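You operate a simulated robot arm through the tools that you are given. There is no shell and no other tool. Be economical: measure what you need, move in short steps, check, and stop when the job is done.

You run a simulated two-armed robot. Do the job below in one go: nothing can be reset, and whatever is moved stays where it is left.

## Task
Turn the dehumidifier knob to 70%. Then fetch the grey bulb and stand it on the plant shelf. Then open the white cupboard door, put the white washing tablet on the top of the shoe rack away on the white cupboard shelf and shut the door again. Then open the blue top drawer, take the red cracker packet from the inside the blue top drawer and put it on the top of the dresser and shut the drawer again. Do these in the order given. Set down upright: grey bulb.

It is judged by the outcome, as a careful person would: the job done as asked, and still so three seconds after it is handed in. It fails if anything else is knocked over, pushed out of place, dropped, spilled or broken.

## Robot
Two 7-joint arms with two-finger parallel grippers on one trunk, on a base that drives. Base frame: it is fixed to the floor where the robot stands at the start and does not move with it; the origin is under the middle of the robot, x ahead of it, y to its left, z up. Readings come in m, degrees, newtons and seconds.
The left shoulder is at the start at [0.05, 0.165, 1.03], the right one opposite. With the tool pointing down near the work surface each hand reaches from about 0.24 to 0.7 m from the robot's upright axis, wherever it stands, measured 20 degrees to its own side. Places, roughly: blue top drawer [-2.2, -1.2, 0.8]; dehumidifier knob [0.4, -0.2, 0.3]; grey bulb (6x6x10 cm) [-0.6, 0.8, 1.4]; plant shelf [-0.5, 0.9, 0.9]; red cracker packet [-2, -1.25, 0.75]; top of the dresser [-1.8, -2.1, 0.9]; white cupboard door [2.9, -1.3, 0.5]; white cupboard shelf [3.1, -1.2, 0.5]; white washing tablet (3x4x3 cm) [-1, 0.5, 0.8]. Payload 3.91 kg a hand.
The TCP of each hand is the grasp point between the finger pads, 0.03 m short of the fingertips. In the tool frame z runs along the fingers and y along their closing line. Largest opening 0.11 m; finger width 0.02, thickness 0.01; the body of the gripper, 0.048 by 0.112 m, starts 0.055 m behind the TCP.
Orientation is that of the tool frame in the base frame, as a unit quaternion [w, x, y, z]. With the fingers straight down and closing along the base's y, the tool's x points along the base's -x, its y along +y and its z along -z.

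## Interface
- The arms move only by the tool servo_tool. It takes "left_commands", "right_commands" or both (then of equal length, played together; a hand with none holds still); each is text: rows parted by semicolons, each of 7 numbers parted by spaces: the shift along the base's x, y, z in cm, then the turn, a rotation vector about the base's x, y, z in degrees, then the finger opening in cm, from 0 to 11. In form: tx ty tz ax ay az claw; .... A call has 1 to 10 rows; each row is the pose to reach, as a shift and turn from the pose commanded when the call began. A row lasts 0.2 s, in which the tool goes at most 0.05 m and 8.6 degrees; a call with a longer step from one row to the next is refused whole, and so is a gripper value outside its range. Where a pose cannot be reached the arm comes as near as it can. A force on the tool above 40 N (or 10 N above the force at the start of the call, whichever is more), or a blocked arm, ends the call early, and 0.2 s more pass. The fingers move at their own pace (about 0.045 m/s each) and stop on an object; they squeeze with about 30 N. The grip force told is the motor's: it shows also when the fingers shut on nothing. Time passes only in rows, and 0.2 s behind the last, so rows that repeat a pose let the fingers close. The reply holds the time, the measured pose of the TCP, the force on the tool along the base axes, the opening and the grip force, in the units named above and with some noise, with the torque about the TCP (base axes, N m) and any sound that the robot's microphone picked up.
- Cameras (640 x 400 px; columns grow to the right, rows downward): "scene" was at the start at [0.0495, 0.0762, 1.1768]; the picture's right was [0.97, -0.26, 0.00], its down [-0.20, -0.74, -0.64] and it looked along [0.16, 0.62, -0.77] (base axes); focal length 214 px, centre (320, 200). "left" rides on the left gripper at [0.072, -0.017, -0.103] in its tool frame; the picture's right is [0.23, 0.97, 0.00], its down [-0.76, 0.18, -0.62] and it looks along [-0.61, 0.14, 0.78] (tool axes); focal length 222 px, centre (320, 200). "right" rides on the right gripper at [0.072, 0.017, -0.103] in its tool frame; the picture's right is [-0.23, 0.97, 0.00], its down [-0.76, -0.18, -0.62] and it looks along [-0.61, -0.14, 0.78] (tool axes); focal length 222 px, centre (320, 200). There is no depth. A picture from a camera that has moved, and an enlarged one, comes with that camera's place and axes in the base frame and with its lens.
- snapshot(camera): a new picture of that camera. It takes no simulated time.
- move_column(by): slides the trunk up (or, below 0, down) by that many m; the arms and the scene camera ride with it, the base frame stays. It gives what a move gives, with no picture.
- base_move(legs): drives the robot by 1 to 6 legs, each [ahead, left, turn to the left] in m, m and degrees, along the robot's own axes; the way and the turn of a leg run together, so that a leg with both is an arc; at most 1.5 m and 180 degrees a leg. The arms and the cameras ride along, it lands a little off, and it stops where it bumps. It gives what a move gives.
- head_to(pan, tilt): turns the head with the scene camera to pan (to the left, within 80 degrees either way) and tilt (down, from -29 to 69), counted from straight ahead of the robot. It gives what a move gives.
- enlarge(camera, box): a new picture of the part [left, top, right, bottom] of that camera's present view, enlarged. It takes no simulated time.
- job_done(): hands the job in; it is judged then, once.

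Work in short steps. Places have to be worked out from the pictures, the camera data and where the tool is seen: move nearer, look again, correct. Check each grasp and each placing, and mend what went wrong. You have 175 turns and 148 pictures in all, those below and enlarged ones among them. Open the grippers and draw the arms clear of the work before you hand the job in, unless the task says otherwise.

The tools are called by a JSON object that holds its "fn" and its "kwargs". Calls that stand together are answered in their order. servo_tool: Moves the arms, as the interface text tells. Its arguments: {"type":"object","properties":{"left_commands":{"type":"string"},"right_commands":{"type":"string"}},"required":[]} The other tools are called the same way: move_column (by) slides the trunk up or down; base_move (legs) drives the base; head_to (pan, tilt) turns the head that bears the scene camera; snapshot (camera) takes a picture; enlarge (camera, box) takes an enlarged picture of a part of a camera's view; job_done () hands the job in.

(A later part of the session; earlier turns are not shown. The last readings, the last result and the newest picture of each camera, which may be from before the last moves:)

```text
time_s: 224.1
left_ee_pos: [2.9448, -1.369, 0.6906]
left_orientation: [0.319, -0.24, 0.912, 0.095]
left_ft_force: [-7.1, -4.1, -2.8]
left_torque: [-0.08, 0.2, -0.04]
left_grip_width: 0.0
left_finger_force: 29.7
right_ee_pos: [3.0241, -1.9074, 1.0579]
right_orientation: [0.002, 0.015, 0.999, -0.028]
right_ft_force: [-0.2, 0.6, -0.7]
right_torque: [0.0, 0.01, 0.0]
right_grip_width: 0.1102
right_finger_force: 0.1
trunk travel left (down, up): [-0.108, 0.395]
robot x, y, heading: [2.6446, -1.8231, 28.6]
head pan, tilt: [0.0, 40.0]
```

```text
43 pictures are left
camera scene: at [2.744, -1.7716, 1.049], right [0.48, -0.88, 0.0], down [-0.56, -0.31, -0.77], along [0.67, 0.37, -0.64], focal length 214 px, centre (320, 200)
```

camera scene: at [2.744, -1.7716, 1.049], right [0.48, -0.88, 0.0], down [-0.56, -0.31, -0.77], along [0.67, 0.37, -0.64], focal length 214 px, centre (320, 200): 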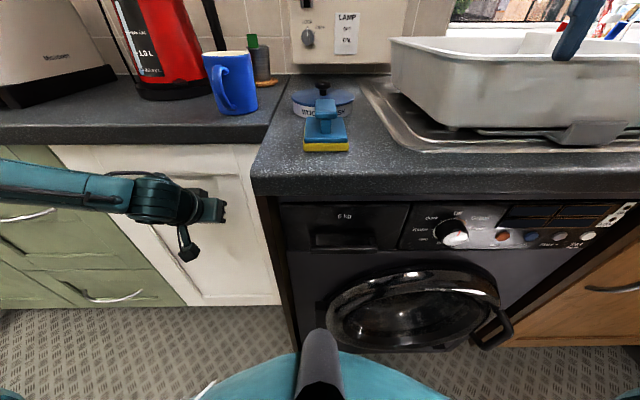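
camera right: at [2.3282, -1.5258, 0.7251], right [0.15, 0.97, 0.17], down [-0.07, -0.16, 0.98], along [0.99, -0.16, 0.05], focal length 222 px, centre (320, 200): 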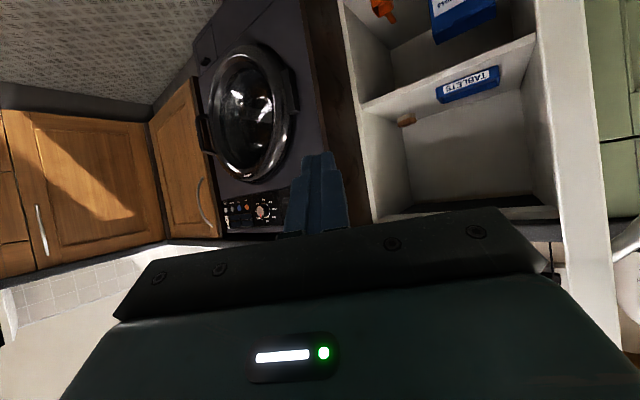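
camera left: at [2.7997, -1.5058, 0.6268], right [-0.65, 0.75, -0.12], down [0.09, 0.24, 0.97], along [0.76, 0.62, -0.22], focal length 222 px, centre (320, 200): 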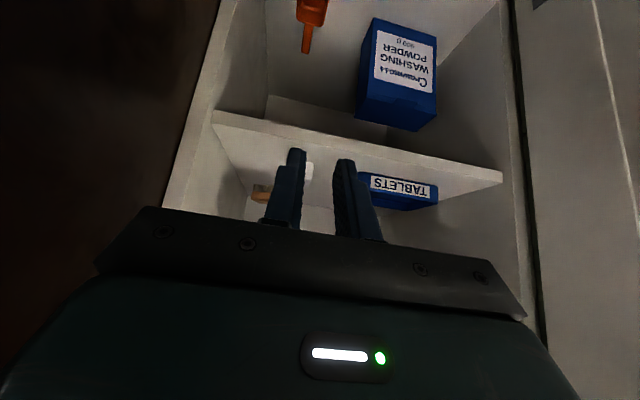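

Door looks shut, with light force. I press 2 cm more to be sure.

{"fn": "servo_tool", "kwargs": {"left_commands": "0.9 0.5 0 0 0 0 0; 1.7 1 0 0 0 0 0; 2.6 1.5 0 0 0 0 0"}}

{"fn": "base_move", "kwargs": {"legs": [[-0.35, 0.05, 0]]}}

{"fn": "snapshot", "kwargs": {"camera": "scene"}}

```text
time_s: 224.5
left_ee_pos: [2.9451, -1.3692, 0.6887]
left_orientation: [0.311, -0.243, 0.914, 0.093]
left_ft_force: [-10.5, -5.8, 5.7]
left_torque: [-0.17, 0.16, -0.07]
left_grip_width: 0.0003
left_finger_force: 29.9
right_ee_pos: [3.0241, -1.9061, 1.0577]
right_orientation: [0.002, 0.014, 1.0, -0.028]
right_ft_force: [-0.4, 0.5, 0.4]
right_torque: [-0.05, 0.0, 0.0]
right_grip_width: 0.1099
right_finger_force: 0.1
trunk travel left (down, up): [-0.108, 0.395]
robot x, y, heading: [2.6405, -1.8282, 28.7]
head pan, tilt: [0.0, 40.0]
stopped in row 1 (left hand): the force on the tool passed its limit (the readings are from after the stop); the commanded pose is now the measured one
```

```text
time_s: 226.8
left_ee_pos: [2.6224, -1.4917, 0.6884]
left_orientation: [0.312, -0.239, 0.915, 0.092]
left_ft_force: [0.0, 0.1, 0.3]
left_torque: [0.03, 0.0, 0.06]
left_grip_width: 0.0
left_finger_force: 30.1
right_ee_pos: [2.6962, -2.0308, 1.0585]
right_orientation: [0.002, 0.02, 0.999, -0.029]
right_ft_force: [-0.4, -0.4, 0.6]
right_torque: [0.02, -0.01, 0.02]
right_grip_width: 0.11
right_finger_force: 0.1
trunk travel left (down, up): [-0.108, 0.395]
robot x, y, heading: [2.3174, -1.9506, 28.4]
head pan, tilt: [0.0, 40.0]
```

```text
42 pictures are left
camera scene: at [2.4169, -1.8935, 1.0491], right [0.47, -0.88, 0.0], down [-0.57, -0.3, -0.77], along [0.67, 0.36, -0.64], focal length 214 px, centre (320, 200)
```

scene: 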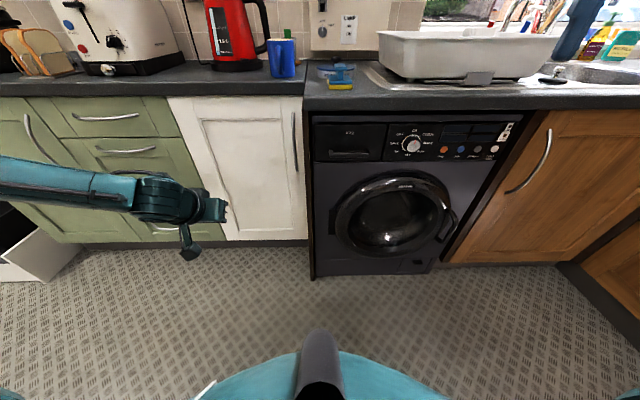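

The cupboard is shut. I fold the left arm, restore trunk height, and drive back by the known clear route toward the blue drawers on the other side of the room.

{"fn": "servo_tool", "kwargs": {"left_commands": "-2.2 -1.3 2.8 -2.6 4.6 0 3; -4.4 -2.6 5.6 -5.2 9.2 0 6; -6.6 -3.9 8.4 -7.9 13.7 0 9; -8.8 -5.2 11.2 -10.5 18.3 0 11; -11 -6.5 14 -13.1 22.9 0 11; -13.2 -7.8 16.8 -15.8 27.4 0 11; -15.4 -9 19.6 -18.4 32 0 11"}}

{"fn": "move_column", "kwargs": {"by": 0.14}}

{"fn": "base_move", "kwargs": {"legs": [[0, 0, -28.4], [-0.117, 0.26, 0], [-0.45, 1.1, 0], [-0.7, 0.907, 0], [-1.0, 0, 0], [-0.6, -0.317, 0]]}}

```text
time_s: 228.4
left_ee_pos: [2.4683, -1.5845, 0.8857]
left_orientation: [0.006, -0.25, 0.968, 0.008]
left_ft_force: [0.1, -0.6, 0.2]
left_torque: [0.0, 0.01, -0.03]
left_grip_width: 0.1098
left_finger_force: 0.0
right_ee_pos: [2.6978, -2.0296, 1.0584]
right_orientation: [0.001, 0.02, 0.999, -0.029]
right_ft_force: [-0.3, 0.0, -0.4]
right_torque: [0.0, -0.01, 0.0]
right_grip_width: 0.1101
right_finger_force: 0.1
trunk travel left (down, up): [-0.108, 0.395]
robot x, y, heading: [2.318, -1.9489, 28.4]
head pan, tilt: [0.0, 40.0]
```

```text
time_s: 230.1
left_ee_pos: [2.4686, -1.5827, 1.024]
left_orientation: [0.007, -0.25, 0.968, 0.007]
left_ft_force: [-1.2, 0.5, -0.1]
left_torque: [-0.02, -0.01, 0.0]
left_grip_width: 0.1101
left_finger_force: 0.0
right_ee_pos: [2.6963, -2.0304, 1.1985]
right_orientation: [0.002, 0.019, 0.999, -0.029]
right_ft_force: [0.2, 0.3, 0.1]
right_torque: [0.02, 0.0, -0.03]
right_grip_width: 0.1101
right_finger_force: 0.0
trunk travel left (down, up): [-0.248, 0.255]
robot x, y, heading: [2.3193, -1.9494, 28.2]
head pan, tilt: [0.0, 40.0]
```

```text
time_s: 248.7
left_ee_pos: [0.3816, 0.5095, 1.0203]
left_orientation: [-0.004, -0.01, 1.0, 0.017]
left_ft_force: [0.2, 0.4, 0.6]
left_torque: [-0.01, -0.02, -0.01]
left_grip_width: 0.11
left_finger_force: 0.1
right_ee_pos: [0.3802, 0.0084, 1.1931]
right_orientation: [-0.01, 0.256, 0.966, -0.024]
right_ft_force: [0.1, -0.2, -0.3]
right_torque: [0.02, 0.0, -0.01]
right_grip_width: 0.1099
right_finger_force: 0.1
trunk travel left (down, up): [-0.248, 0.255]
robot x, y, heading: [0.0724, 0.2629, 0.8]
head pan, tilt: [0.0, 40.0]
stopped in leg 5: the robot was blocked; the commanded pose is now the measured one
```

Blocked near the dehumidifier. I look to see what touches.

{"fn": "head_to", "kwargs": {"pan": -60, "tilt": 50}}

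{"fn": "snapshot", "kwargs": {"camera": "scene"}}

{"fn": "snapshot", "kwargs": {"camera": "right"}}

```text
time_s: 250.0
left_ee_pos: [0.3819, 0.5101, 1.0192]
left_orientation: [-0.005, -0.012, 1.0, 0.017]
left_ft_force: [0.7, 0.2, 0.0]
left_torque: [0.01, 0.02, 0.01]
left_grip_width: 0.11
left_finger_force: 0.1
right_ee_pos: [0.3837, 0.0089, 1.1901]
right_orientation: [-0.012, 0.253, 0.967, -0.024]
right_ft_force: [0.1, 0.9, -0.2]
right_torque: [0.01, 0.04, 0.02]
right_grip_width: 0.11
right_finger_force: 0.1
trunk travel left (down, up): [-0.248, 0.255]
robot x, y, heading: [0.0689, 0.2651, 1.0]
head pan, tilt: [-60.0, 50.0]
```

```text
41 pictures are left
camera scene: at [0.1503, 0.1909, 1.1733], right [-0.86, -0.52, 0.0], down [-0.4, 0.66, -0.63], along [0.32, -0.54, -0.78], focal length 214 px, centre (320, 200)
```

scene: 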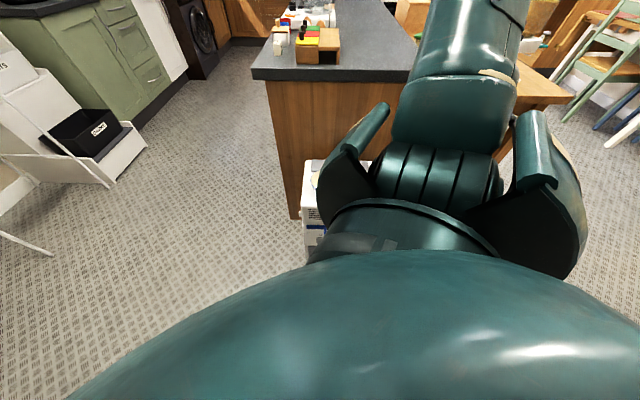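

```text
40 pictures are left
camera right: at [0.3323, 0.0627, 1.2941], right [0.68, 0.74, -0.06], down [0.6, -0.5, 0.62], along [0.43, -0.45, -0.78], focal length 222 px, centre (320, 200)
```

right: 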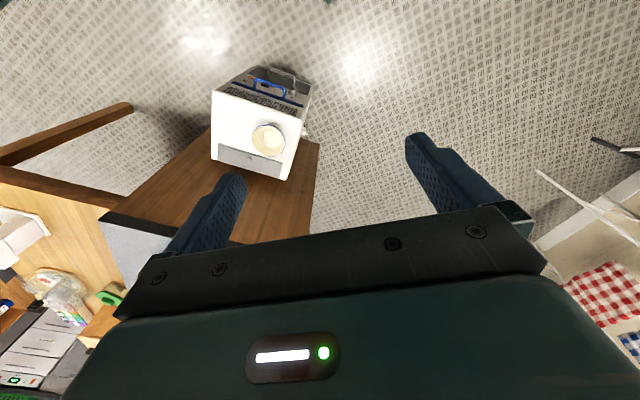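

The dehumidifier side is clear. I check the left side, where the elbow may touch the tall cupboard.

{"fn": "head_to", "kwargs": {"pan": 75, "tilt": 30}}

{"fn": "snapshot", "kwargs": {"camera": "scene"}}

```text
time_s: 252.2
left_ee_pos: [0.3821, 0.5115, 1.0184]
left_orientation: [-0.005, -0.012, 1.0, 0.017]
left_ft_force: [0.4, -0.4, 0.1]
left_torque: [-0.01, -0.02, 0.01]
left_grip_width: 0.1102
left_finger_force: 0.0
right_ee_pos: [0.3832, 0.0078, 1.1918]
right_orientation: [-0.013, 0.253, 0.967, -0.024]
right_ft_force: [-0.2, -0.6, 0.1]
right_torque: [0.01, -0.02, -0.01]
right_grip_width: 0.1103
right_finger_force: 0.1
trunk travel left (down, up): [-0.248, 0.255]
robot x, y, heading: [0.0714, 0.2611, 1.1]
head pan, tilt: [75.0, 30.0]
```

```text
39 pictures are left
camera scene: at [0.1326, 0.3444, 1.2047], right [0.97, -0.24, -0.01], down [-0.13, -0.48, -0.87], along [0.2, 0.85, -0.49], focal length 214 px, centre (320, 200)
```

scene: 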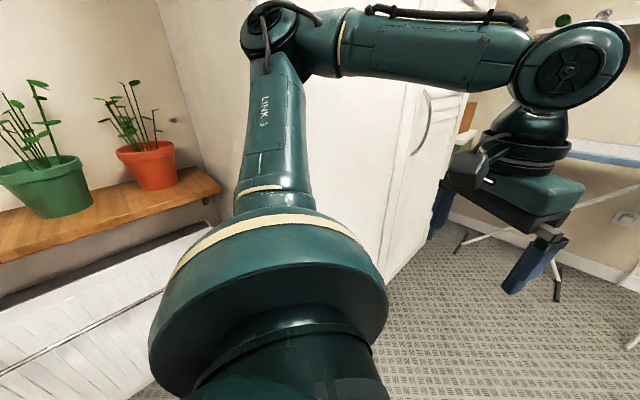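

The left elbow met the tall cupboard's front. I step right away from it, then continue.

{"fn": "base_move", "kwargs": {"legs": [[0.06, -0.09, 0], [-0.65, -0.12, 0]]}}

{"fn": "snapshot", "kwargs": {"camera": "scene"}}

```text
time_s: 256.7
left_ee_pos: [-0.2182, 0.2997, 1.0214]
left_orientation: [0.002, -0.017, 1.0, 0.012]
left_ft_force: [-0.3, 0.8, -0.4]
left_torque: [0.02, -0.01, 0.02]
left_grip_width: 0.1102
left_finger_force: 0.1
right_ee_pos: [-0.2159, -0.2012, 1.1977]
right_orientation: [-0.005, 0.25, 0.968, -0.029]
right_ft_force: [0.0, -0.5, 0.2]
right_torque: [-0.02, 0.01, -0.02]
right_grip_width: 0.1102
right_finger_force: 0.0
trunk travel left (down, up): [-0.248, 0.255]
robot x, y, heading: [-0.5161, 0.0423, 1.5]
head pan, tilt: [75.0, 30.0]
```

```text
38 pictures are left
camera scene: at [-0.4681, 0.133, 1.2044], right [0.97, -0.23, 0.0], down [-0.12, -0.49, -0.87], along [0.2, 0.84, -0.5], focal length 214 px, centre (320, 200)
```

scene: 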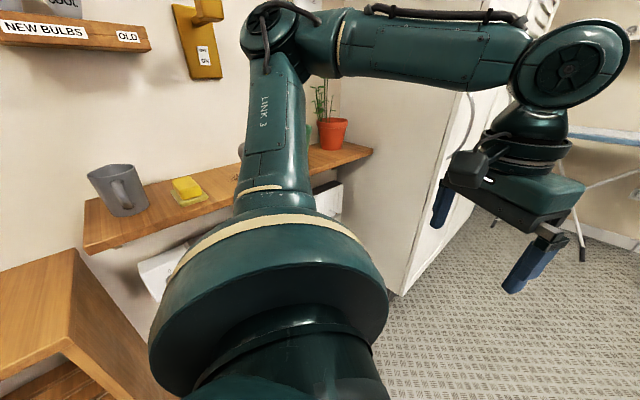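

Clear. I shift away from the shelf and turn toward the blue drawers.

{"fn": "base_move", "kwargs": {"legs": [[-0.05, -0.2, 0], [0, 0, -157]]}}

{"fn": "head_to", "kwargs": {"pan": 0, "tilt": 25}}

{"fn": "snapshot", "kwargs": {"camera": "scene"}}

```text
time_s: 264.7
left_ee_pos: [-0.7216, -0.5221, 1.0216]
left_orientation: [0.011, 0.971, 0.239, 0.0]
left_ft_force: [-0.3, 0.2, 0.6]
left_torque: [0.01, 0.01, 0.0]
left_grip_width: 0.1098
left_finger_force: 0.1
right_ee_pos: [-0.9411, -0.0729, 1.1988]
right_orientation: [-0.028, 0.999, -0.028, -0.001]
right_ft_force: [0.1, 0.0, 0.0]
right_torque: [-0.03, -0.02, -0.03]
right_grip_width: 0.1098
right_finger_force: 0.1
trunk travel left (down, up): [-0.248, 0.255]
robot x, y, heading: [-0.5663, -0.1589, -152.9]
head pan, tilt: [75.0, 30.0]
```

```text
time_s: 266.1
left_ee_pos: [-0.7226, -0.5208, 1.0216]
left_orientation: [0.011, 0.971, 0.239, -0.001]
left_ft_force: [0.1, -1.0, 0.4]
left_torque: [-0.02, 0.02, 0.03]
left_grip_width: 0.1101
left_finger_force: 0.0
right_ee_pos: [-0.9415, -0.0725, 1.1973]
right_orientation: [-0.029, 0.999, -0.028, 0.0]
right_ft_force: [0.4, 0.4, -0.2]
right_torque: [0.0, 0.02, -0.04]
right_grip_width: 0.1099
right_finger_force: 0.1
trunk travel left (down, up): [-0.248, 0.255]
robot x, y, heading: [-0.5636, -0.1622, -152.8]
head pan, tilt: [0.0, 25.0]
```

```text
37 pictures are left
camera scene: at [-0.6691, -0.2142, 1.2124], right [-0.46, 0.89, 0.0], down [0.38, 0.19, -0.91], along [-0.81, -0.42, -0.42], focal length 214 px, centre (320, 200)
```

scene: 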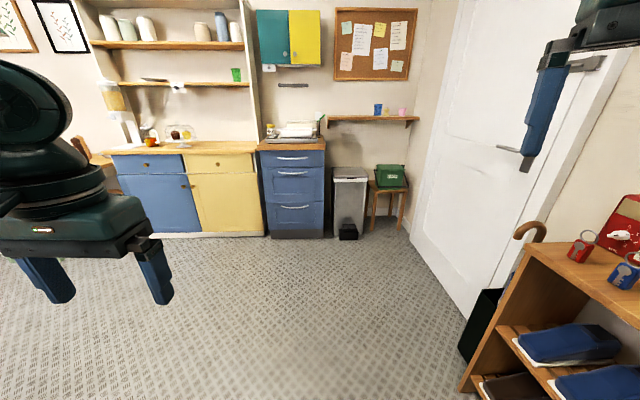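

Now I see the blue drawer unit (top handle ≈(-2.10,-1.21,0.80)) and the dresser to its left. I drive up in front of the drawers, squared to them.

{"fn": "base_move", "kwargs": {"legs": [[1.016, 0.398, 0], [0, 0, 2.3]]}}

{"fn": "head_to", "kwargs": {"pan": 0, "tilt": 40}}

{"fn": "snapshot", "kwargs": {"camera": "scene"}}

```text
time_s: 272.1
left_ee_pos: [-1.4059, -1.3482, 1.0209]
left_orientation: [0.012, 0.964, 0.265, 0.0]
left_ft_force: [0.2, -0.2, -0.5]
left_torque: [-0.02, 0.0, -0.04]
left_grip_width: 0.1099
left_finger_force: 0.2
right_ee_pos: [-1.6503, -0.9109, 1.1979]
right_orientation: [-0.029, 1.0, -0.002, -0.002]
right_ft_force: [0.6, 0.4, 0.6]
right_torque: [-0.03, -0.01, 0.02]
right_grip_width: 0.1101
right_finger_force: 0.0
trunk travel left (down, up): [-0.248, 0.255]
robot x, y, heading: [-1.2643, -0.9781, -149.7]
head pan, tilt: [0.0, 25.0]
```

```text
time_s: 272.8
left_ee_pos: [-1.4056, -1.3488, 1.021]
left_orientation: [0.011, 0.964, 0.265, 0.0]
left_ft_force: [-0.5, -0.5, -0.4]
left_torque: [0.01, 0.01, 0.0]
left_grip_width: 0.1102
left_finger_force: 0.1
right_ee_pos: [-1.6497, -0.9106, 1.1983]
right_orientation: [-0.028, 1.0, -0.003, -0.002]
right_ft_force: [0.1, -1.3, -0.1]
right_torque: [0.0, -0.04, 0.0]
right_grip_width: 0.1101
right_finger_force: 0.1
trunk travel left (down, up): [-0.248, 0.255]
robot x, y, heading: [-1.2659, -0.977, -149.8]
head pan, tilt: [0.0, 40.0]
```

```text
36 pictures are left
camera scene: at [-1.3637, -1.0345, 1.1891], right [-0.5, 0.86, 0.0], down [0.55, 0.32, -0.77], along [-0.66, -0.39, -0.64], focal length 214 px, centre (320, 200)
```

scene: 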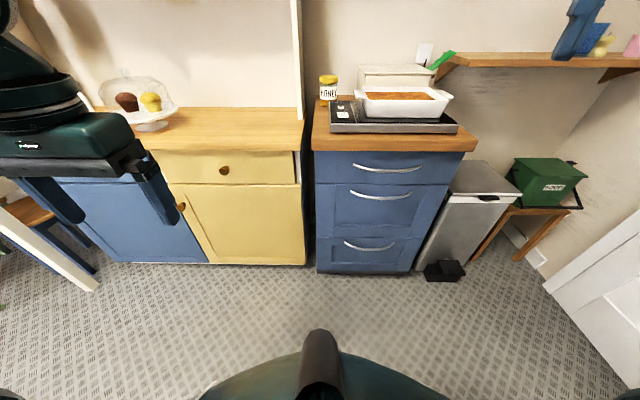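

{"fn": "enlarge", "kwargs": {"camera": "scene", "box": [310, 120, 480, 220]}}

```text
3.76 times, centred on (395, 170) of scene
camera zoom: at [-1.3637, -1.0345, 1.1891], right [-0.5, 0.86, 0.0], down [0.55, 0.32, -0.77], along [-0.66, -0.39, -0.64], focal length 807 px, centre (38, 313)
```

zoom: 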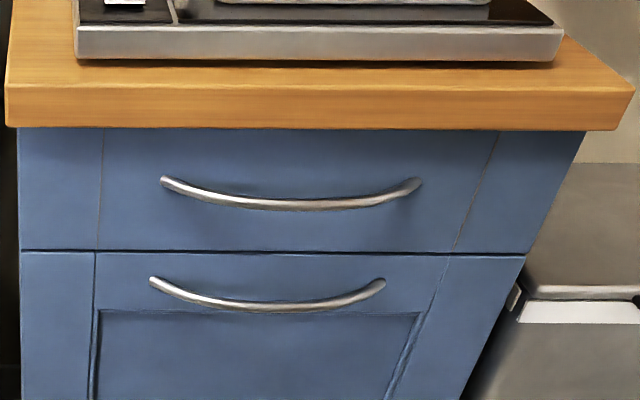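

Bow handle: middle ≈(-2.07,-1.16,0.765), standing ≈4.5 cm off the front. I'll hook it from above with the right fingers. Drive 0.2 m closer and bring the right hand, tilted ~25°, just above and before the bar.

{"fn": "base_move", "kwargs": {"legs": [[0.2, 0, 0]]}}

{"fn": "servo_tool", "kwargs": {"right_commands": "-2 -1.2 -3.7 -0.7 2.4 3 9; -4 -2.5 -7.4 -1.3 4.9 5.9 7; -6.1 -3.8 -11 -2 7.3 8.9 5; -8.2 -5 -14.7 -2.6 9.8 11.8 4; -10.2 -6.3 -18.4 -3.3 12.2 14.8 3; -12.3 -7.5 -22 -4 14.6 17.7 3; -14.3 -8.8 -25.7 -4.6 17.1 20.7 3; -16.4 -10 -29.4 -5.3 19.5 23.6 3; -18.4 -11.3 -33 -5.9 22 26.6 3; -19.5 -12 -36.8 -6.6 24.4 29.5 3"}}

{"fn": "snapshot", "kwargs": {"camera": "right"}}

{"fn": "enlarge", "kwargs": {"camera": "scene", "box": [310, 90, 500, 230]}}

```text
time_s: 274.4
left_ee_pos: [-1.5769, -1.4484, 1.0199]
left_orientation: [0.012, 0.964, 0.266, 0.001]
left_ft_force: [-0.9, 0.1, -0.3]
left_torque: [0.0, -0.02, 0.0]
left_grip_width: 0.1103
left_finger_force: 0.2
right_ee_pos: [-1.82, -1.0119, 1.1981]
right_orientation: [-0.029, 1.0, -0.002, -0.002]
right_ft_force: [0.4, -0.6, 0.5]
right_torque: [0.04, -0.01, 0.03]
right_grip_width: 0.1099
right_finger_force: 0.1
trunk travel left (down, up): [-0.248, 0.255]
robot x, y, heading: [-1.4374, -1.0772, -149.7]
head pan, tilt: [0.0, 40.0]
```

```text
time_s: 276.6
left_ee_pos: [-1.5747, -1.4492, 1.0217]
left_orientation: [0.011, 0.964, 0.265, 0.0]
left_ft_force: [-0.3, -1.0, -0.8]
left_torque: [0.06, -0.09, 0.04]
left_grip_width: 0.1101
left_finger_force: 0.2
right_ee_pos: [-2.0154, -1.1314, 0.8382]
right_orientation: [0.032, 0.943, 0.244, -0.225]
right_ft_force: [12.7, 11.9, 32.1]
right_torque: [-1.61, 0.87, 0.18]
right_grip_width: 0.0298
right_finger_force: 0.0
trunk travel left (down, up): [-0.248, 0.255]
robot x, y, heading: [-1.4369, -1.0758, -149.3]
head pan, tilt: [0.0, 40.0]
```

```text
34 pictures are left
camera right: at [-1.9083, -1.0959, 0.8984], right [0.29, -0.96, 0.05], down [-0.43, -0.08, 0.9], along [-0.86, -0.28, -0.43], focal length 222 px, centre (320, 200)
```

right: 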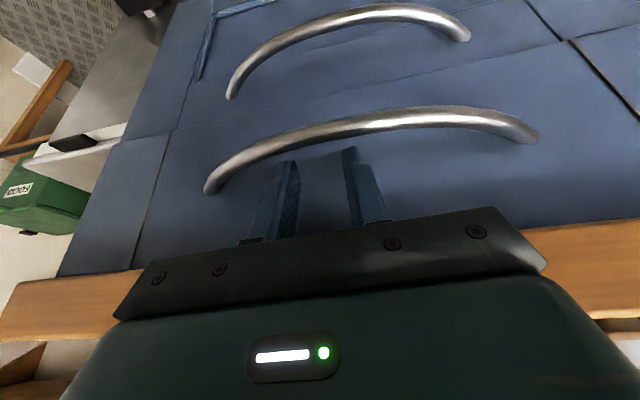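

```text
2.86 times, centred on (405, 160) of scene
camera zoom: at [-1.5325, -1.1342, 1.1899], right [-0.51, 0.86, 0.0], down [0.55, 0.33, -0.77], along [-0.66, -0.39, -0.64], focal length 613 px, centre (77, 314)
```

zoom: 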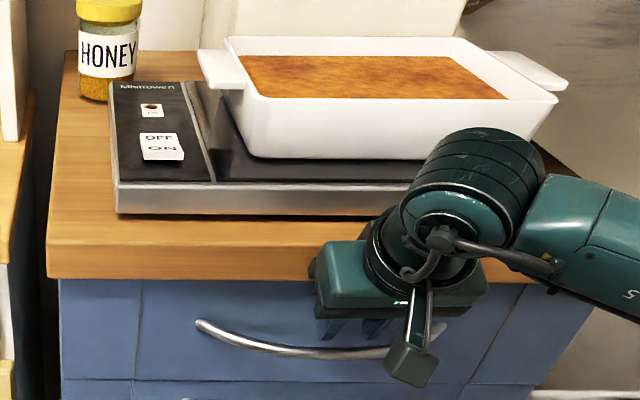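

The hand body pressed on the worktop's edge. I back off up and away, and roll the hand 85° so the fingers can close vertically on the bar from a steeper tilt.

{"fn": "servo_tool", "kwargs": {"right_commands": "2.5 1.5 1 0 0 0 4; 5 3 3 0 0 0 5; 8 5 6 0 0 0 5; 8 5 6 0 0 0 5"}}

{"fn": "servo_tool", "kwargs": {"right_commands": "0 0 0 3.5 1.4 7.6 5; 0 0 0 7 2.9 15.2 5; 0 0 0 10.4 4.3 22.9 5; 0 0 0 13.9 5.8 30.5 5; 0 0 0 17.4 7.2 38.1 5; 0 0 0 20.9 8.7 45.7 5; 0 0 0 24.3 10.1 53.4 5; 0 0 0 27.8 11.6 61 5; 0 0 0 31.3 13 68.6 5; 0 0 0 34.8 14.4 76.2 5"}}

```text
time_s: 277.6
left_ee_pos: [-1.5755, -1.4478, 1.0204]
left_orientation: [0.012, 0.964, 0.265, 0.001]
left_ft_force: [-1.3, -0.9, 0.7]
left_torque: [-0.02, -0.05, 0.01]
left_grip_width: 0.1101
left_finger_force: 0.0
right_ee_pos: [-1.9315, -1.082, 0.8887]
right_orientation: [0.03, 0.944, 0.246, -0.217]
right_ft_force: [-0.3, -1.1, -0.3]
right_torque: [-0.03, 0.0, 0.0]
right_grip_width: 0.0501
right_finger_force: 0.0
trunk travel left (down, up): [-0.248, 0.255]
robot x, y, heading: [-1.4341, -1.0789, -149.4]
head pan, tilt: [0.0, 40.0]
```

```text
time_s: 279.8
left_ee_pos: [-1.5752, -1.4485, 1.0209]
left_orientation: [0.011, 0.964, 0.265, 0.001]
left_ft_force: [0.6, -0.2, 0.2]
left_torque: [0.03, -0.01, 0.01]
left_grip_width: 0.1099
left_finger_force: 0.1
right_ee_pos: [-1.8956, -1.1055, 0.8592]
right_orientation: [-0.138, 0.532, 0.815, -0.184]
right_ft_force: [0.4, -0.7, -0.1]
right_torque: [0.05, -0.02, 0.01]
right_grip_width: 0.0502
right_finger_force: 0.0
right hand out of reach, approached as far as the arm can: row 8, 9, 10
trunk travel left (down, up): [-0.248, 0.255]
robot x, y, heading: [-1.4365, -1.0794, -149.5]
head pan, tilt: [0.0, 40.0]
```

The roll worked. Re-triangulating with the new views, the bar is at about (-1.98,-1.146,0.816). I tilt to ~55° and go to a point 7 cm before it.

{"fn": "servo_tool", "kwargs": {"right_commands": "1 0.8 0.5 -3.6 6.3 0 5; 1 0.8 0.5 -7.3 12.5 0 5; 0 0.3 0.3 -11 18.8 0 5; -2 -0.5 0 -14.6 25.1 0 5; -3.5 -1.1 -0.3 -14.6 25.1 0 5; -3.5 -1.1 -0.3 -14.6 25.1 0 5"}}

{"fn": "snapshot", "kwargs": {"camera": "right"}}

{"fn": "enlarge", "kwargs": {"camera": "scene", "box": [310, 90, 500, 230]}}

```text
time_s: 281.2
left_ee_pos: [-1.5743, -1.4485, 1.0213]
left_orientation: [0.012, 0.964, 0.266, 0.0]
left_ft_force: [-0.1, 0.0, -0.1]
left_torque: [-0.01, 0.0, -0.01]
left_grip_width: 0.1099
left_finger_force: 0.0
right_ee_pos: [-1.93, -1.1166, 0.857]
right_orientation: [-0.241, 0.492, 0.738, -0.394]
right_ft_force: [-0.4, -0.6, 0.2]
right_torque: [0.02, -0.02, 0.02]
right_grip_width: 0.05
right_finger_force: 0.0
right hand out of reach, approached as far as the arm can: row 3
trunk travel left (down, up): [-0.248, 0.255]
robot x, y, heading: [-1.4325, -1.0783, -149.8]
head pan, tilt: [0.0, 40.0]
```

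```text
32 pictures are left
camera right: at [-1.8728, -1.0114, 0.8991], right [0.61, -0.01, -0.79], down [0.67, -0.52, 0.53], along [-0.41, -0.85, -0.31], focal length 222 px, centre (320, 200)
```

right: 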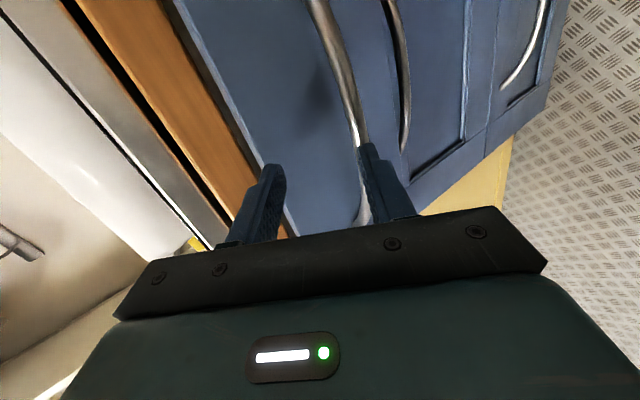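

```text
2.86 times, centred on (405, 160) of scene
camera zoom: at [-1.534, -1.1344, 1.189], right [-0.51, 0.86, 0.0], down [0.55, 0.33, -0.77], along [-0.66, -0.39, -0.64], focal length 613 px, centre (77, 314)
```

zoom: 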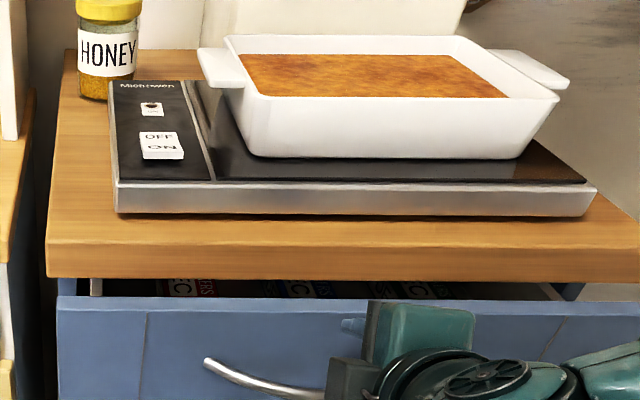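

The drawer is already a few cm open (the fingers hooked the bar when backing off). The bar appears between the fingers, so I try closing.

{"fn": "servo_tool", "kwargs": {"right_commands": "-0.7 -0.4 -0.5 0 0 0 5; -1.4 -0.8 -1 0 0 0 4; -1.4 -0.8 -1 0 0 0 2; -1.4 -0.8 -1 0 0 0 0; -1.4 -0.8 -1 0 0 0 0; -1.4 -0.8 -1 0 0 0 0"}}

{"fn": "snapshot", "kwargs": {"camera": "right"}}

```text
time_s: 282.6
left_ee_pos: [-1.574, -1.4471, 1.0212]
left_orientation: [0.012, 0.964, 0.264, 0.001]
left_ft_force: [-0.5, 0.0, -0.2]
left_torque: [0.0, 0.01, 0.03]
left_grip_width: 0.11
left_finger_force: 0.1
right_ee_pos: [-1.9445, -1.1251, 0.848]
right_orientation: [-0.242, 0.491, 0.738, -0.394]
right_ft_force: [0.3, -0.2, -0.4]
right_torque: [0.04, -0.02, 0.02]
right_grip_width: 0.0
right_finger_force: 30.1
trunk travel left (down, up): [-0.248, 0.255]
robot x, y, heading: [-1.4322, -1.0772, -149.3]
head pan, tilt: [0.0, 40.0]
```

```text
30 pictures are left
camera right: at [-1.887, -1.0198, 0.8894], right [0.61, -0.01, -0.79], down [0.67, -0.52, 0.53], along [-0.41, -0.85, -0.31], focal length 222 px, centre (320, 200)
```

right: 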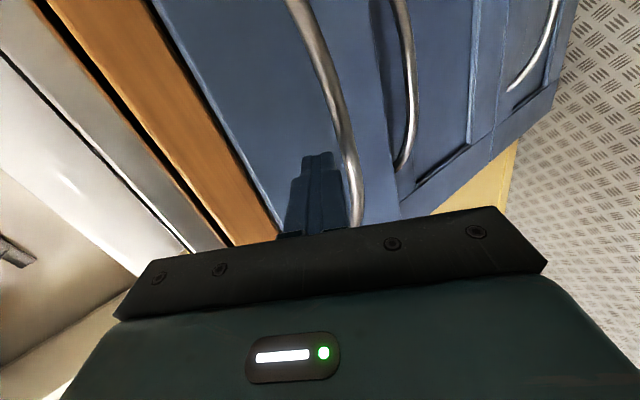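

The fingers closed above the bar, which lies ~2.6 cm below. I open, back off, drop, and come in again around it.

{"fn": "servo_tool", "kwargs": {"right_commands": "1.9 0.9 1.4 0 0 0 3; 3.7 1.7 2.8 0 0 0 5; 4.2 2 0.5 0 0 0 5; 4.2 2 0.3 0 0 0 5; 2.6 1.2 -0.8 0 0 0 5; 0.9 0.4 -1.9 0 0 0 5; 0.9 0.4 -1.9 0 0 0 5"}}

{"fn": "snapshot", "kwargs": {"camera": "right"}}

```text
time_s: 284.2
left_ee_pos: [-1.5759, -1.4481, 1.0205]
left_orientation: [0.011, 0.964, 0.266, 0.001]
left_ft_force: [0.6, -1.3, 0.3]
left_torque: [-0.04, 0.02, 0.05]
left_grip_width: 0.11
left_finger_force: 0.1
right_ee_pos: [-1.9361, -1.1212, 0.8278]
right_orientation: [-0.241, 0.491, 0.739, -0.394]
right_ft_force: [-0.3, 0.2, -0.1]
right_torque: [0.03, -0.02, -0.02]
right_grip_width: 0.0502
right_finger_force: 0.0
right hand out of reach, approached as far as the arm can: row 2, 3, 4
trunk travel left (down, up): [-0.248, 0.255]
robot x, y, heading: [-1.4336, -1.0762, -149.8]
head pan, tilt: [0.0, 40.0]
```

```text
29 pictures are left
camera right: at [-1.8783, -1.0159, 0.8702], right [0.61, -0.01, -0.79], down [0.67, -0.52, 0.53], along [-0.41, -0.85, -0.31], focal length 222 px, centre (320, 200)
```

right: 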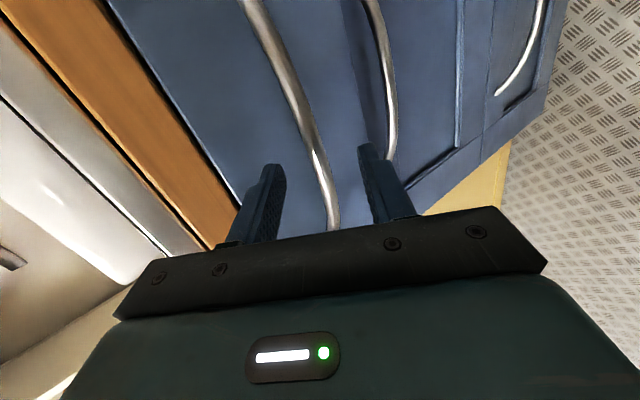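

Now the bar passes between the fingers. Close on it.

{"fn": "servo_tool", "kwargs": {"right_commands": "0 0 0 0 0 0 3; 0 0 0 0 0 0 1; 0 0 0 0 0 0 0; 0 0 0 0 0 0 0; 0 0 0 0 0 0 0"}}

```text
time_s: 285.4
left_ee_pos: [-1.5756, -1.4475, 1.0207]
left_orientation: [0.012, 0.964, 0.265, 0.0]
left_ft_force: [0.5, 0.6, 0.2]
left_torque: [0.0, 0.01, 0.07]
left_grip_width: 0.1101
left_finger_force: 0.0
right_ee_pos: [-1.9349, -1.1214, 0.828]
right_orientation: [-0.241, 0.491, 0.739, -0.394]
right_ft_force: [1.2, 1.0, 0.8]
right_torque: [0.01, 0.02, 0.01]
right_grip_width: 0.0
right_finger_force: 30.2
trunk travel left (down, up): [-0.248, 0.255]
robot x, y, heading: [-1.4356, -1.0786, -149.7]
head pan, tilt: [0.0, 40.0]
```

Missed; I look where the bar is relative to the closed fingers.

{"fn": "snapshot", "kwargs": {"camera": "right"}}

{"fn": "enlarge", "kwargs": {"camera": "scene", "box": [310, 90, 500, 230]}}

```text
28 pictures are left
camera right: at [-1.8781, -1.0158, 0.8703], right [0.61, -0.01, -0.79], down [0.67, -0.52, 0.53], along [-0.41, -0.85, -0.31], focal length 222 px, centre (320, 200)
```

right: 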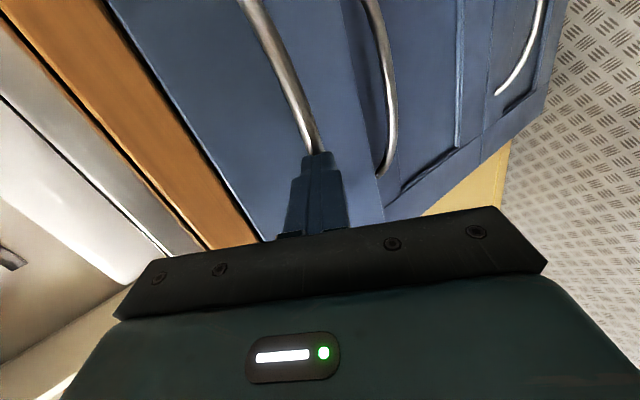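

```text
2.86 times, centred on (405, 160) of scene
camera zoom: at [-1.5338, -1.1343, 1.1891], right [-0.51, 0.86, 0.0], down [0.55, 0.33, -0.77], along [-0.66, -0.39, -0.64], focal length 613 px, centre (77, 314)
```

zoom: 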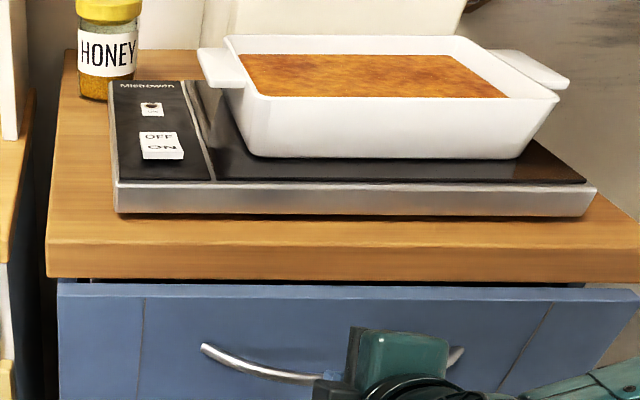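

The bar is just beyond the fingertips. I open and advance 4 cm along the fingers, then close.

{"fn": "servo_tool", "kwargs": {"right_commands": "0 0 0 0 0 0 3; 0 0 0 0 0 0 5; -1.2 -0.6 -0.9 0 0 0 5; -2.3 -1.1 -1.8 0 0 0 5; -3 -1.4 -2.3 0 0 0 5; -3 -1.4 -2.3 0 0 0 3; -3 -1.4 -2.3 0 0 0 0; -3 -1.4 -2.3 0 0 0 0; -3 -1.4 -2.3 0 0 0 0; -3 -1.4 -2.3 0 0 0 0"}}

```text
time_s: 287.6
left_ee_pos: [-1.5746, -1.4482, 1.0228]
left_orientation: [0.01, 0.964, 0.264, -0.001]
left_ft_force: [0.7, 0.1, -0.4]
left_torque: [-0.01, 0.0, -0.01]
left_grip_width: 0.1101
left_finger_force: 0.0
right_ee_pos: [-1.9663, -1.1358, 0.8097]
right_orientation: [-0.244, 0.49, 0.736, -0.399]
right_ft_force: [-3.5, 3.3, 31.7]
right_torque: [0.66, 0.41, 0.57]
right_grip_width: 0.0165
right_finger_force: 44.8
trunk travel left (down, up): [-0.248, 0.255]
robot x, y, heading: [-1.4359, -1.0783, -149.5]
head pan, tilt: [0.0, 40.0]
```

Gripped the bar. I relieve the vertical load a little and pull the drawer by driving backward.

{"fn": "servo_tool", "kwargs": {"right_commands": "0 0 0.6 0 0 0 0; 0 0 1 0 0 0 0; 0 0 1 0 0 0 0"}}

{"fn": "base_move", "kwargs": {"legs": [[-0.25, 0, 0]]}}

{"fn": "snapshot", "kwargs": {"camera": "scene"}}

```text
time_s: 288.4
left_ee_pos: [-1.5754, -1.4493, 1.0196]
left_orientation: [0.012, 0.964, 0.265, 0.001]
left_ft_force: [0.7, 0.5, 0.1]
left_torque: [0.03, 0.0, 0.04]
left_grip_width: 0.1103
left_finger_force: 0.0
right_ee_pos: [-1.9632, -1.1348, 0.8098]
right_orientation: [-0.238, 0.492, 0.742, -0.388]
right_ft_force: [5.9, -7.7, -20.3]
right_torque: [1.24, 0.65, -0.19]
right_grip_width: 0.0164
right_finger_force: 45.2
trunk travel left (down, up): [-0.248, 0.255]
robot x, y, heading: [-1.4354, -1.0778, -149.5]
head pan, tilt: [0.0, 40.0]
```

```text
time_s: 289.6
left_ee_pos: [-1.5097, -1.4103, 1.021]
left_orientation: [0.011, 0.964, 0.267, 0.001]
left_ft_force: [0.2, -0.9, 0.0]
left_torque: [0.0, 0.0, -0.02]
left_grip_width: 0.1101
left_finger_force: 0.0
right_ee_pos: [-1.8982, -1.0969, 0.8102]
right_orientation: [-0.236, 0.489, 0.745, -0.388]
right_ft_force: [2.0, 1.0, -7.8]
right_torque: [0.96, 0.24, 0.53]
right_grip_width: 0.0165
right_finger_force: 45.3
trunk travel left (down, up): [-0.248, 0.255]
robot x, y, heading: [-1.3749, -1.0436, -149.4]
head pan, tilt: [0.0, 40.0]
stopped in leg 1: the force on the tool passed its limit (the readings are from after the stop); the commanded pose is now the measured one
```

```text
26 pictures are left
camera scene: at [-1.4695, -1.0967, 1.1894], right [-0.51, 0.86, 0.0], down [0.55, 0.33, -0.77], along [-0.66, -0.39, -0.64], focal length 214 px, centre (320, 200)
```

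scene: 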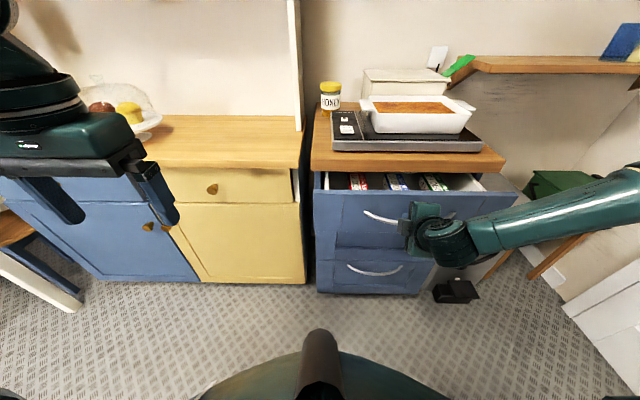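

Drawer opening. Continue pulling in shorter legs.

{"fn": "base_move", "kwargs": {"legs": [[-0.1, 0, 0]]}}

{"fn": "base_move", "kwargs": {"legs": [[-0.1, 0, 0]]}}

{"fn": "snapshot", "kwargs": {"camera": "scene"}}

```text
time_s: 290.7
left_ee_pos: [-1.4237, -1.3608, 1.0215]
left_orientation: [0.012, 0.963, 0.268, 0.001]
left_ft_force: [0.0, -0.3, 0.7]
left_torque: [0.01, 0.0, 0.0]
left_grip_width: 0.1097
left_finger_force: 0.0
right_ee_pos: [-1.8123, -1.0497, 0.8103]
right_orientation: [-0.235, 0.489, 0.744, -0.39]
right_ft_force: [5.0, -8.8, -21.0]
right_torque: [0.53, 0.3, 0.75]
right_grip_width: 0.0167
right_finger_force: 44.6
trunk travel left (down, up): [-0.248, 0.255]
robot x, y, heading: [-1.2875, -0.99, -149.3]
head pan, tilt: [0.0, 40.0]
```

```text
time_s: 291.9
left_ee_pos: [-1.3361, -1.3106, 1.0201]
left_orientation: [0.01, 0.964, 0.267, 0.001]
left_ft_force: [-0.5, -0.3, -0.8]
left_torque: [0.03, -0.01, 0.03]
left_grip_width: 0.1099
left_finger_force: 0.0
right_ee_pos: [-1.7231, -1.0008, 0.8101]
right_orientation: [-0.233, 0.487, 0.745, -0.391]
right_ft_force: [8.6, -16.0, -13.5]
right_torque: [0.44, 0.31, 0.89]
right_grip_width: 0.0169
right_finger_force: 45.0
trunk travel left (down, up): [-0.248, 0.255]
robot x, y, heading: [-1.1978, -0.9394, -149.6]
head pan, tilt: [0.0, 40.0]
```

```text
25 pictures are left
camera scene: at [-1.2968, -0.9965, 1.1888], right [-0.51, 0.86, 0.0], down [0.55, 0.33, -0.77], along [-0.66, -0.39, -0.64], focal length 214 px, centre (320, 200)
```

scene: 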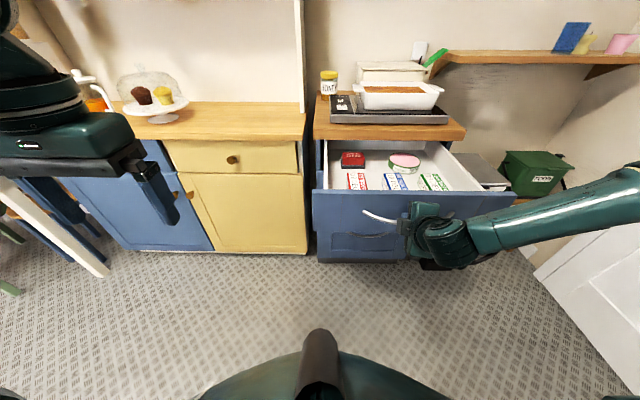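

Drawer is open ≈28 cm. I zoom into the contents.

{"fn": "enlarge", "kwargs": {"camera": "scene", "box": [310, 130, 470, 210]}}

```text
4.00 times, centred on (390, 170) of scene
camera zoom: at [-1.2968, -0.9965, 1.1888], right [-0.51, 0.86, 0.0], down [0.55, 0.33, -0.77], along [-0.66, -0.39, -0.64], focal length 858 px, centre (40, 320)
```

zoom: 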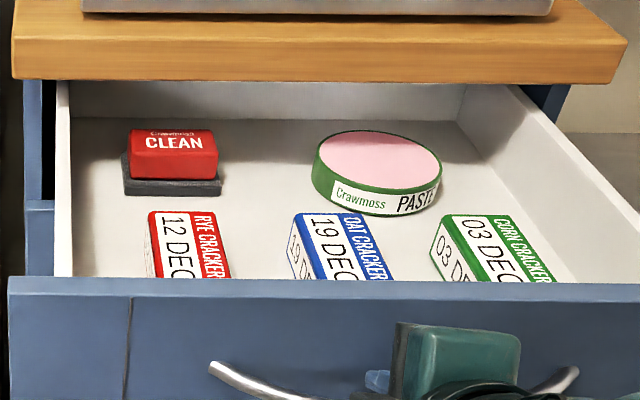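

The red "RYE CRACKERS" packet is front-left in the drawer. I release the handle and withdraw the right hand.

{"fn": "servo_tool", "kwargs": {"right_commands": "0 0 0 0 0 0 2; 0 0 0 0 0 0 4; 0 0 0 0 0 0 5; 0 0 0 0 0 0 5; 1.5 0.7 1.1 0 0 0 5; 3 1.4 2.2 0 0 0 5; 4.4 2.1 3.4 0 0 0 5; 5.5 3 7 0 0 0 5; 6 3.5 11 0 0 0 5; 6 3.5 15 0 0 0 5"}}

{"fn": "base_move", "kwargs": {"legs": [[0, -0.33, 0], [0.12, 0, 0]]}}

{"fn": "snapshot", "kwargs": {"camera": "scene"}}

```text
time_s: 294.1
left_ee_pos: [-1.3367, -1.3104, 1.0204]
left_orientation: [0.011, 0.964, 0.267, 0.001]
left_ft_force: [-0.6, -0.5, 0.6]
left_torque: [-0.01, 0.01, -0.01]
left_grip_width: 0.1099
left_finger_force: 0.0
right_ee_pos: [-1.673, -0.9699, 0.9659]
right_orientation: [-0.232, 0.487, 0.746, -0.391]
right_ft_force: [0.0, 0.3, -0.8]
right_torque: [-0.01, -0.01, 0.03]
right_grip_width: 0.0501
right_finger_force: 0.1
right hand out of reach, approached as far as the arm can: row 8, 9, 10
trunk travel left (down, up): [-0.248, 0.255]
robot x, y, heading: [-1.2003, -0.9382, -149.5]
head pan, tilt: [0.0, 40.0]
```

```text
time_s: 297.1
left_ee_pos: [-1.608, -1.0873, 1.0206]
left_orientation: [0.012, 0.963, 0.269, 0.002]
left_ft_force: [-0.6, 0.4, -0.1]
left_torque: [0.02, -0.03, 0.01]
left_grip_width: 0.11
left_finger_force: 0.0
right_ee_pos: [-1.9445, -0.7499, 0.9646]
right_orientation: [-0.232, 0.486, 0.747, -0.391]
right_ft_force: [0.6, 0.4, -0.1]
right_torque: [-0.02, -0.01, 0.0]
right_grip_width: 0.05
right_finger_force: 0.0
trunk travel left (down, up): [-0.248, 0.255]
robot x, y, heading: [-1.4693, -0.7193, -149.2]
head pan, tilt: [0.0, 40.0]
```

```text
23 pictures are left
camera scene: at [-1.5677, -0.774, 1.189], right [-0.51, 0.86, 0.0], down [0.55, 0.33, -0.77], along [-0.66, -0.39, -0.64], focal length 214 px, centre (320, 200)
```

scene: 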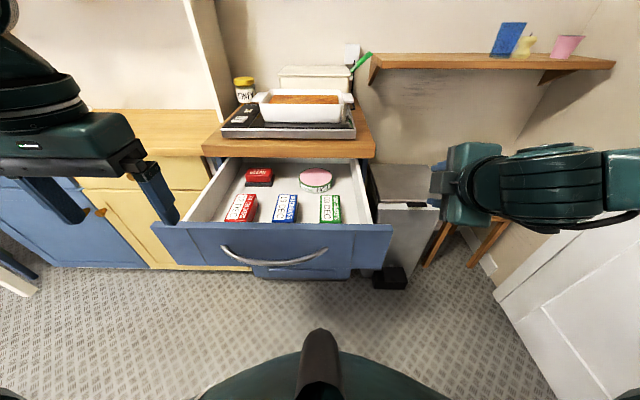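

Zoom in on the packet for orientation, and take the left hand's view.

{"fn": "enlarge", "kwargs": {"camera": "scene", "box": [190, 150, 350, 250]}}

{"fn": "snapshot", "kwargs": {"camera": "left"}}

```text
4.00 times, centred on (270, 200) of scene
camera zoom: at [-1.5677, -0.774, 1.189], right [-0.51, 0.86, 0.0], down [0.55, 0.33, -0.77], along [-0.66, -0.39, -0.64], focal length 858 px, centre (520, 200)
```

zoom: 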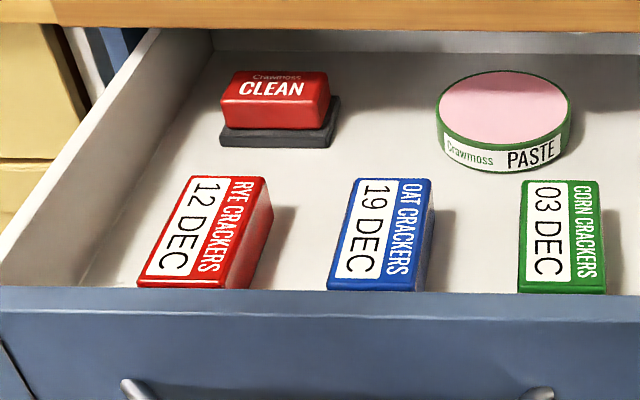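

```text
21 pictures are left
camera left: at [-1.5551, -1.0358, 1.1227], right [0.7, -0.72, 0.02], down [-0.57, -0.53, 0.63], along [-0.44, -0.45, -0.78], focal length 222 px, centre (320, 200)
```

left: 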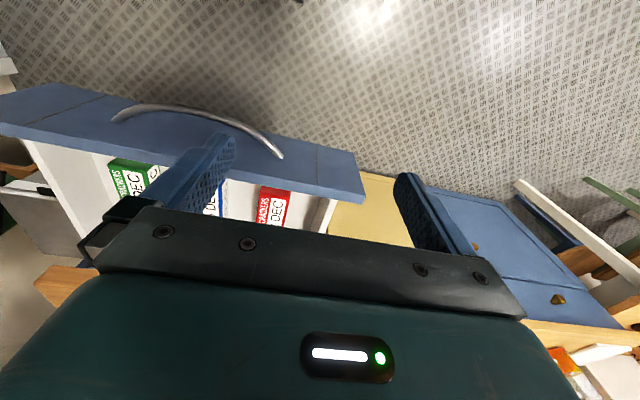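

Packet lies aligned with my heading, top centre ≈(-1.826,-1.172,0.79). I bring the left hand over it and check before descending.

{"fn": "servo_tool", "kwargs": {"left_commands": "-3.8 -1.5 -1 0 0 0 9; -7.7 -3 -2 0 0 0 9; -11.5 -4.6 -4 0 0 0 9; -15.3 -6.1 -6 0 0 0 9; -19.2 -7.7 -8 0 0 0 9; -23 -9.2 -10 0 0 0 9; -23 -9.2 -10 0 0 0 9"}}

{"fn": "snapshot", "kwargs": {"camera": "left"}}

```text
time_s: 298.7
left_ee_pos: [-1.8287, -1.179, 0.9229]
left_orientation: [0.012, 0.963, 0.268, 0.001]
left_ft_force: [0.4, -0.4, 0.2]
left_torque: [0.03, -0.01, 0.01]
left_grip_width: 0.0901
left_finger_force: 0.0
left hand out of reach, approached as far as the arm can: row 6, 7
right_ee_pos: [-1.9439, -0.7484, 0.964]
right_orientation: [-0.231, 0.486, 0.747, -0.391]
right_ft_force: [0.0, -0.5, 0.2]
right_torque: [0.01, -0.03, -0.01]
right_grip_width: 0.0502
right_finger_force: 0.1
trunk travel left (down, up): [-0.248, 0.255]
robot x, y, heading: [-1.4704, -0.7155, -149.6]
head pan, tilt: [0.0, 40.0]
```

```text
20 pictures are left
camera left: at [-1.777, -1.1268, 1.0239], right [0.7, -0.72, 0.02], down [-0.56, -0.53, 0.63], along [-0.44, -0.45, -0.78], focal length 222 px, centre (320, 200)
```

left: 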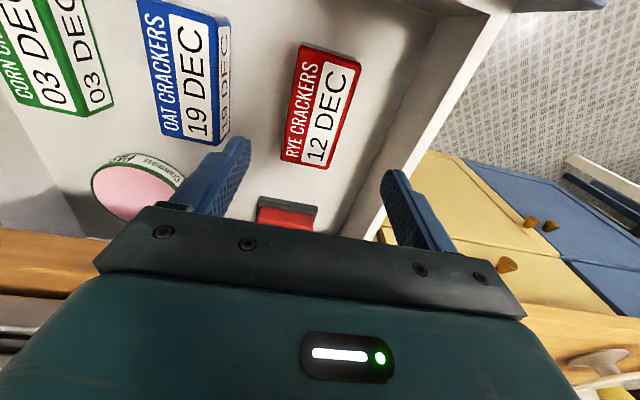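

Centered over the packet. Descend between the neighbours.

{"fn": "servo_tool", "kwargs": {"left_commands": "0 0 -2.5 0 0 0 9; 0 0 -5 0 0 0 9; 0 0 -7.5 0 0 0 9; 0 0 -10 0 0 0 9; 0 0 -12 0 0 0 9; 0 0 -13.4 0 0 0 9; 0 0 -13.4 0 0 0 9"}}

{"fn": "snapshot", "kwargs": {"camera": "left"}}

```text
time_s: 300.3
left_ee_pos: [-1.799, -1.1828, 0.8039]
left_orientation: [0.012, 0.963, 0.268, 0.001]
left_ft_force: [-0.4, -0.1, 0.4]
left_torque: [-0.01, 0.02, 0.02]
left_grip_width: 0.0905
left_finger_force: 0.0
left hand out of reach, approached as far as the arm can: row 1, 2, 3, 4, 5, 6, 7
right_ee_pos: [-1.9442, -0.7485, 0.9643]
right_orientation: [-0.232, 0.487, 0.746, -0.39]
right_ft_force: [-0.8, 0.1, -0.9]
right_torque: [-0.01, 0.01, 0.01]
right_grip_width: 0.0501
right_finger_force: 0.0
trunk travel left (down, up): [-0.248, 0.255]
robot x, y, heading: [-1.4687, -0.7198, -149.2]
head pan, tilt: [0.0, 40.0]
```

```text
19 pictures are left
camera left: at [-1.747, -1.1302, 0.9056], right [0.7, -0.72, 0.02], down [-0.56, -0.53, 0.63], along [-0.44, -0.45, -0.78], focal length 222 px, centre (320, 200)
```

left: 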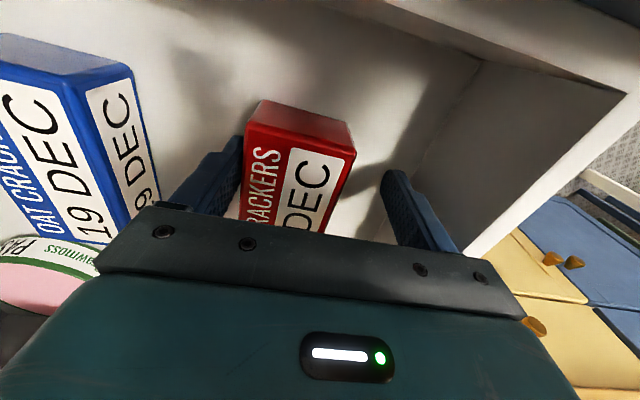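

The packet is between the fingers but off-centre, and the hand is a bit high. I shift the base slightly and lower the trunk 2 cm, then look.

{"fn": "base_move", "kwargs": {"legs": [[0.015, -0.016, 0]]}}

{"fn": "move_column", "kwargs": {"by": -0.02}}

{"fn": "snapshot", "kwargs": {"camera": "left"}}

```text
time_s: 301.1
left_ee_pos: [-1.8215, -1.1778, 0.8044]
left_orientation: [0.012, 0.963, 0.268, 0.001]
left_ft_force: [-0.2, 0.5, 0.1]
left_torque: [0.01, -0.02, 0.0]
left_grip_width: 0.0901
left_finger_force: 0.1
right_ee_pos: [-1.9656, -0.7416, 0.9648]
right_orientation: [-0.231, 0.487, 0.746, -0.391]
right_ft_force: [0.1, -0.7, -0.1]
right_torque: [0.01, -0.01, 0.02]
right_grip_width: 0.0499
right_finger_force: 0.1
trunk travel left (down, up): [-0.248, 0.255]
robot x, y, heading: [-1.4929, -0.7136, -149.2]
head pan, tilt: [0.0, 40.0]
```

```text
time_s: 301.6
left_ee_pos: [-1.8266, -1.179, 0.7949]
left_orientation: [0.011, 0.963, 0.27, -0.013]
left_ft_force: [0.4, -4.3, 11.9]
left_torque: [0.41, 0.23, 0.0]
left_grip_width: 0.0879
left_finger_force: 0.1
right_ee_pos: [-1.9651, -0.7435, 0.9462]
right_orientation: [-0.232, 0.486, 0.747, -0.39]
right_ft_force: [-0.1, 0.5, -0.1]
right_torque: [-0.01, -0.03, -0.04]
right_grip_width: 0.0499
right_finger_force: 0.0
trunk travel left (down, up): [-0.23, 0.273]
robot x, y, heading: [-1.4852, -0.7076, -148.9]
head pan, tilt: [0.0, 40.0]
stopped: the force on the tool passed its limit (the readings are from after the stop); the commanded pose is now the measured one
```

```text
18 pictures are left
camera left: at [-1.7718, -1.1262, 0.8961], right [0.7, -0.71, 0.0], down [-0.55, -0.53, 0.65], along [-0.46, -0.46, -0.76], focal length 222 px, centre (320, 200)
```

left: 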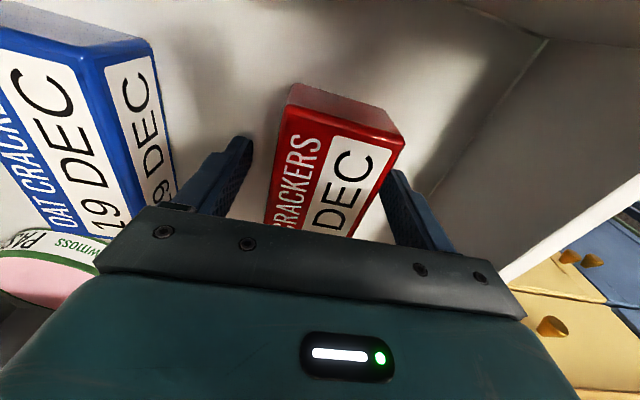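

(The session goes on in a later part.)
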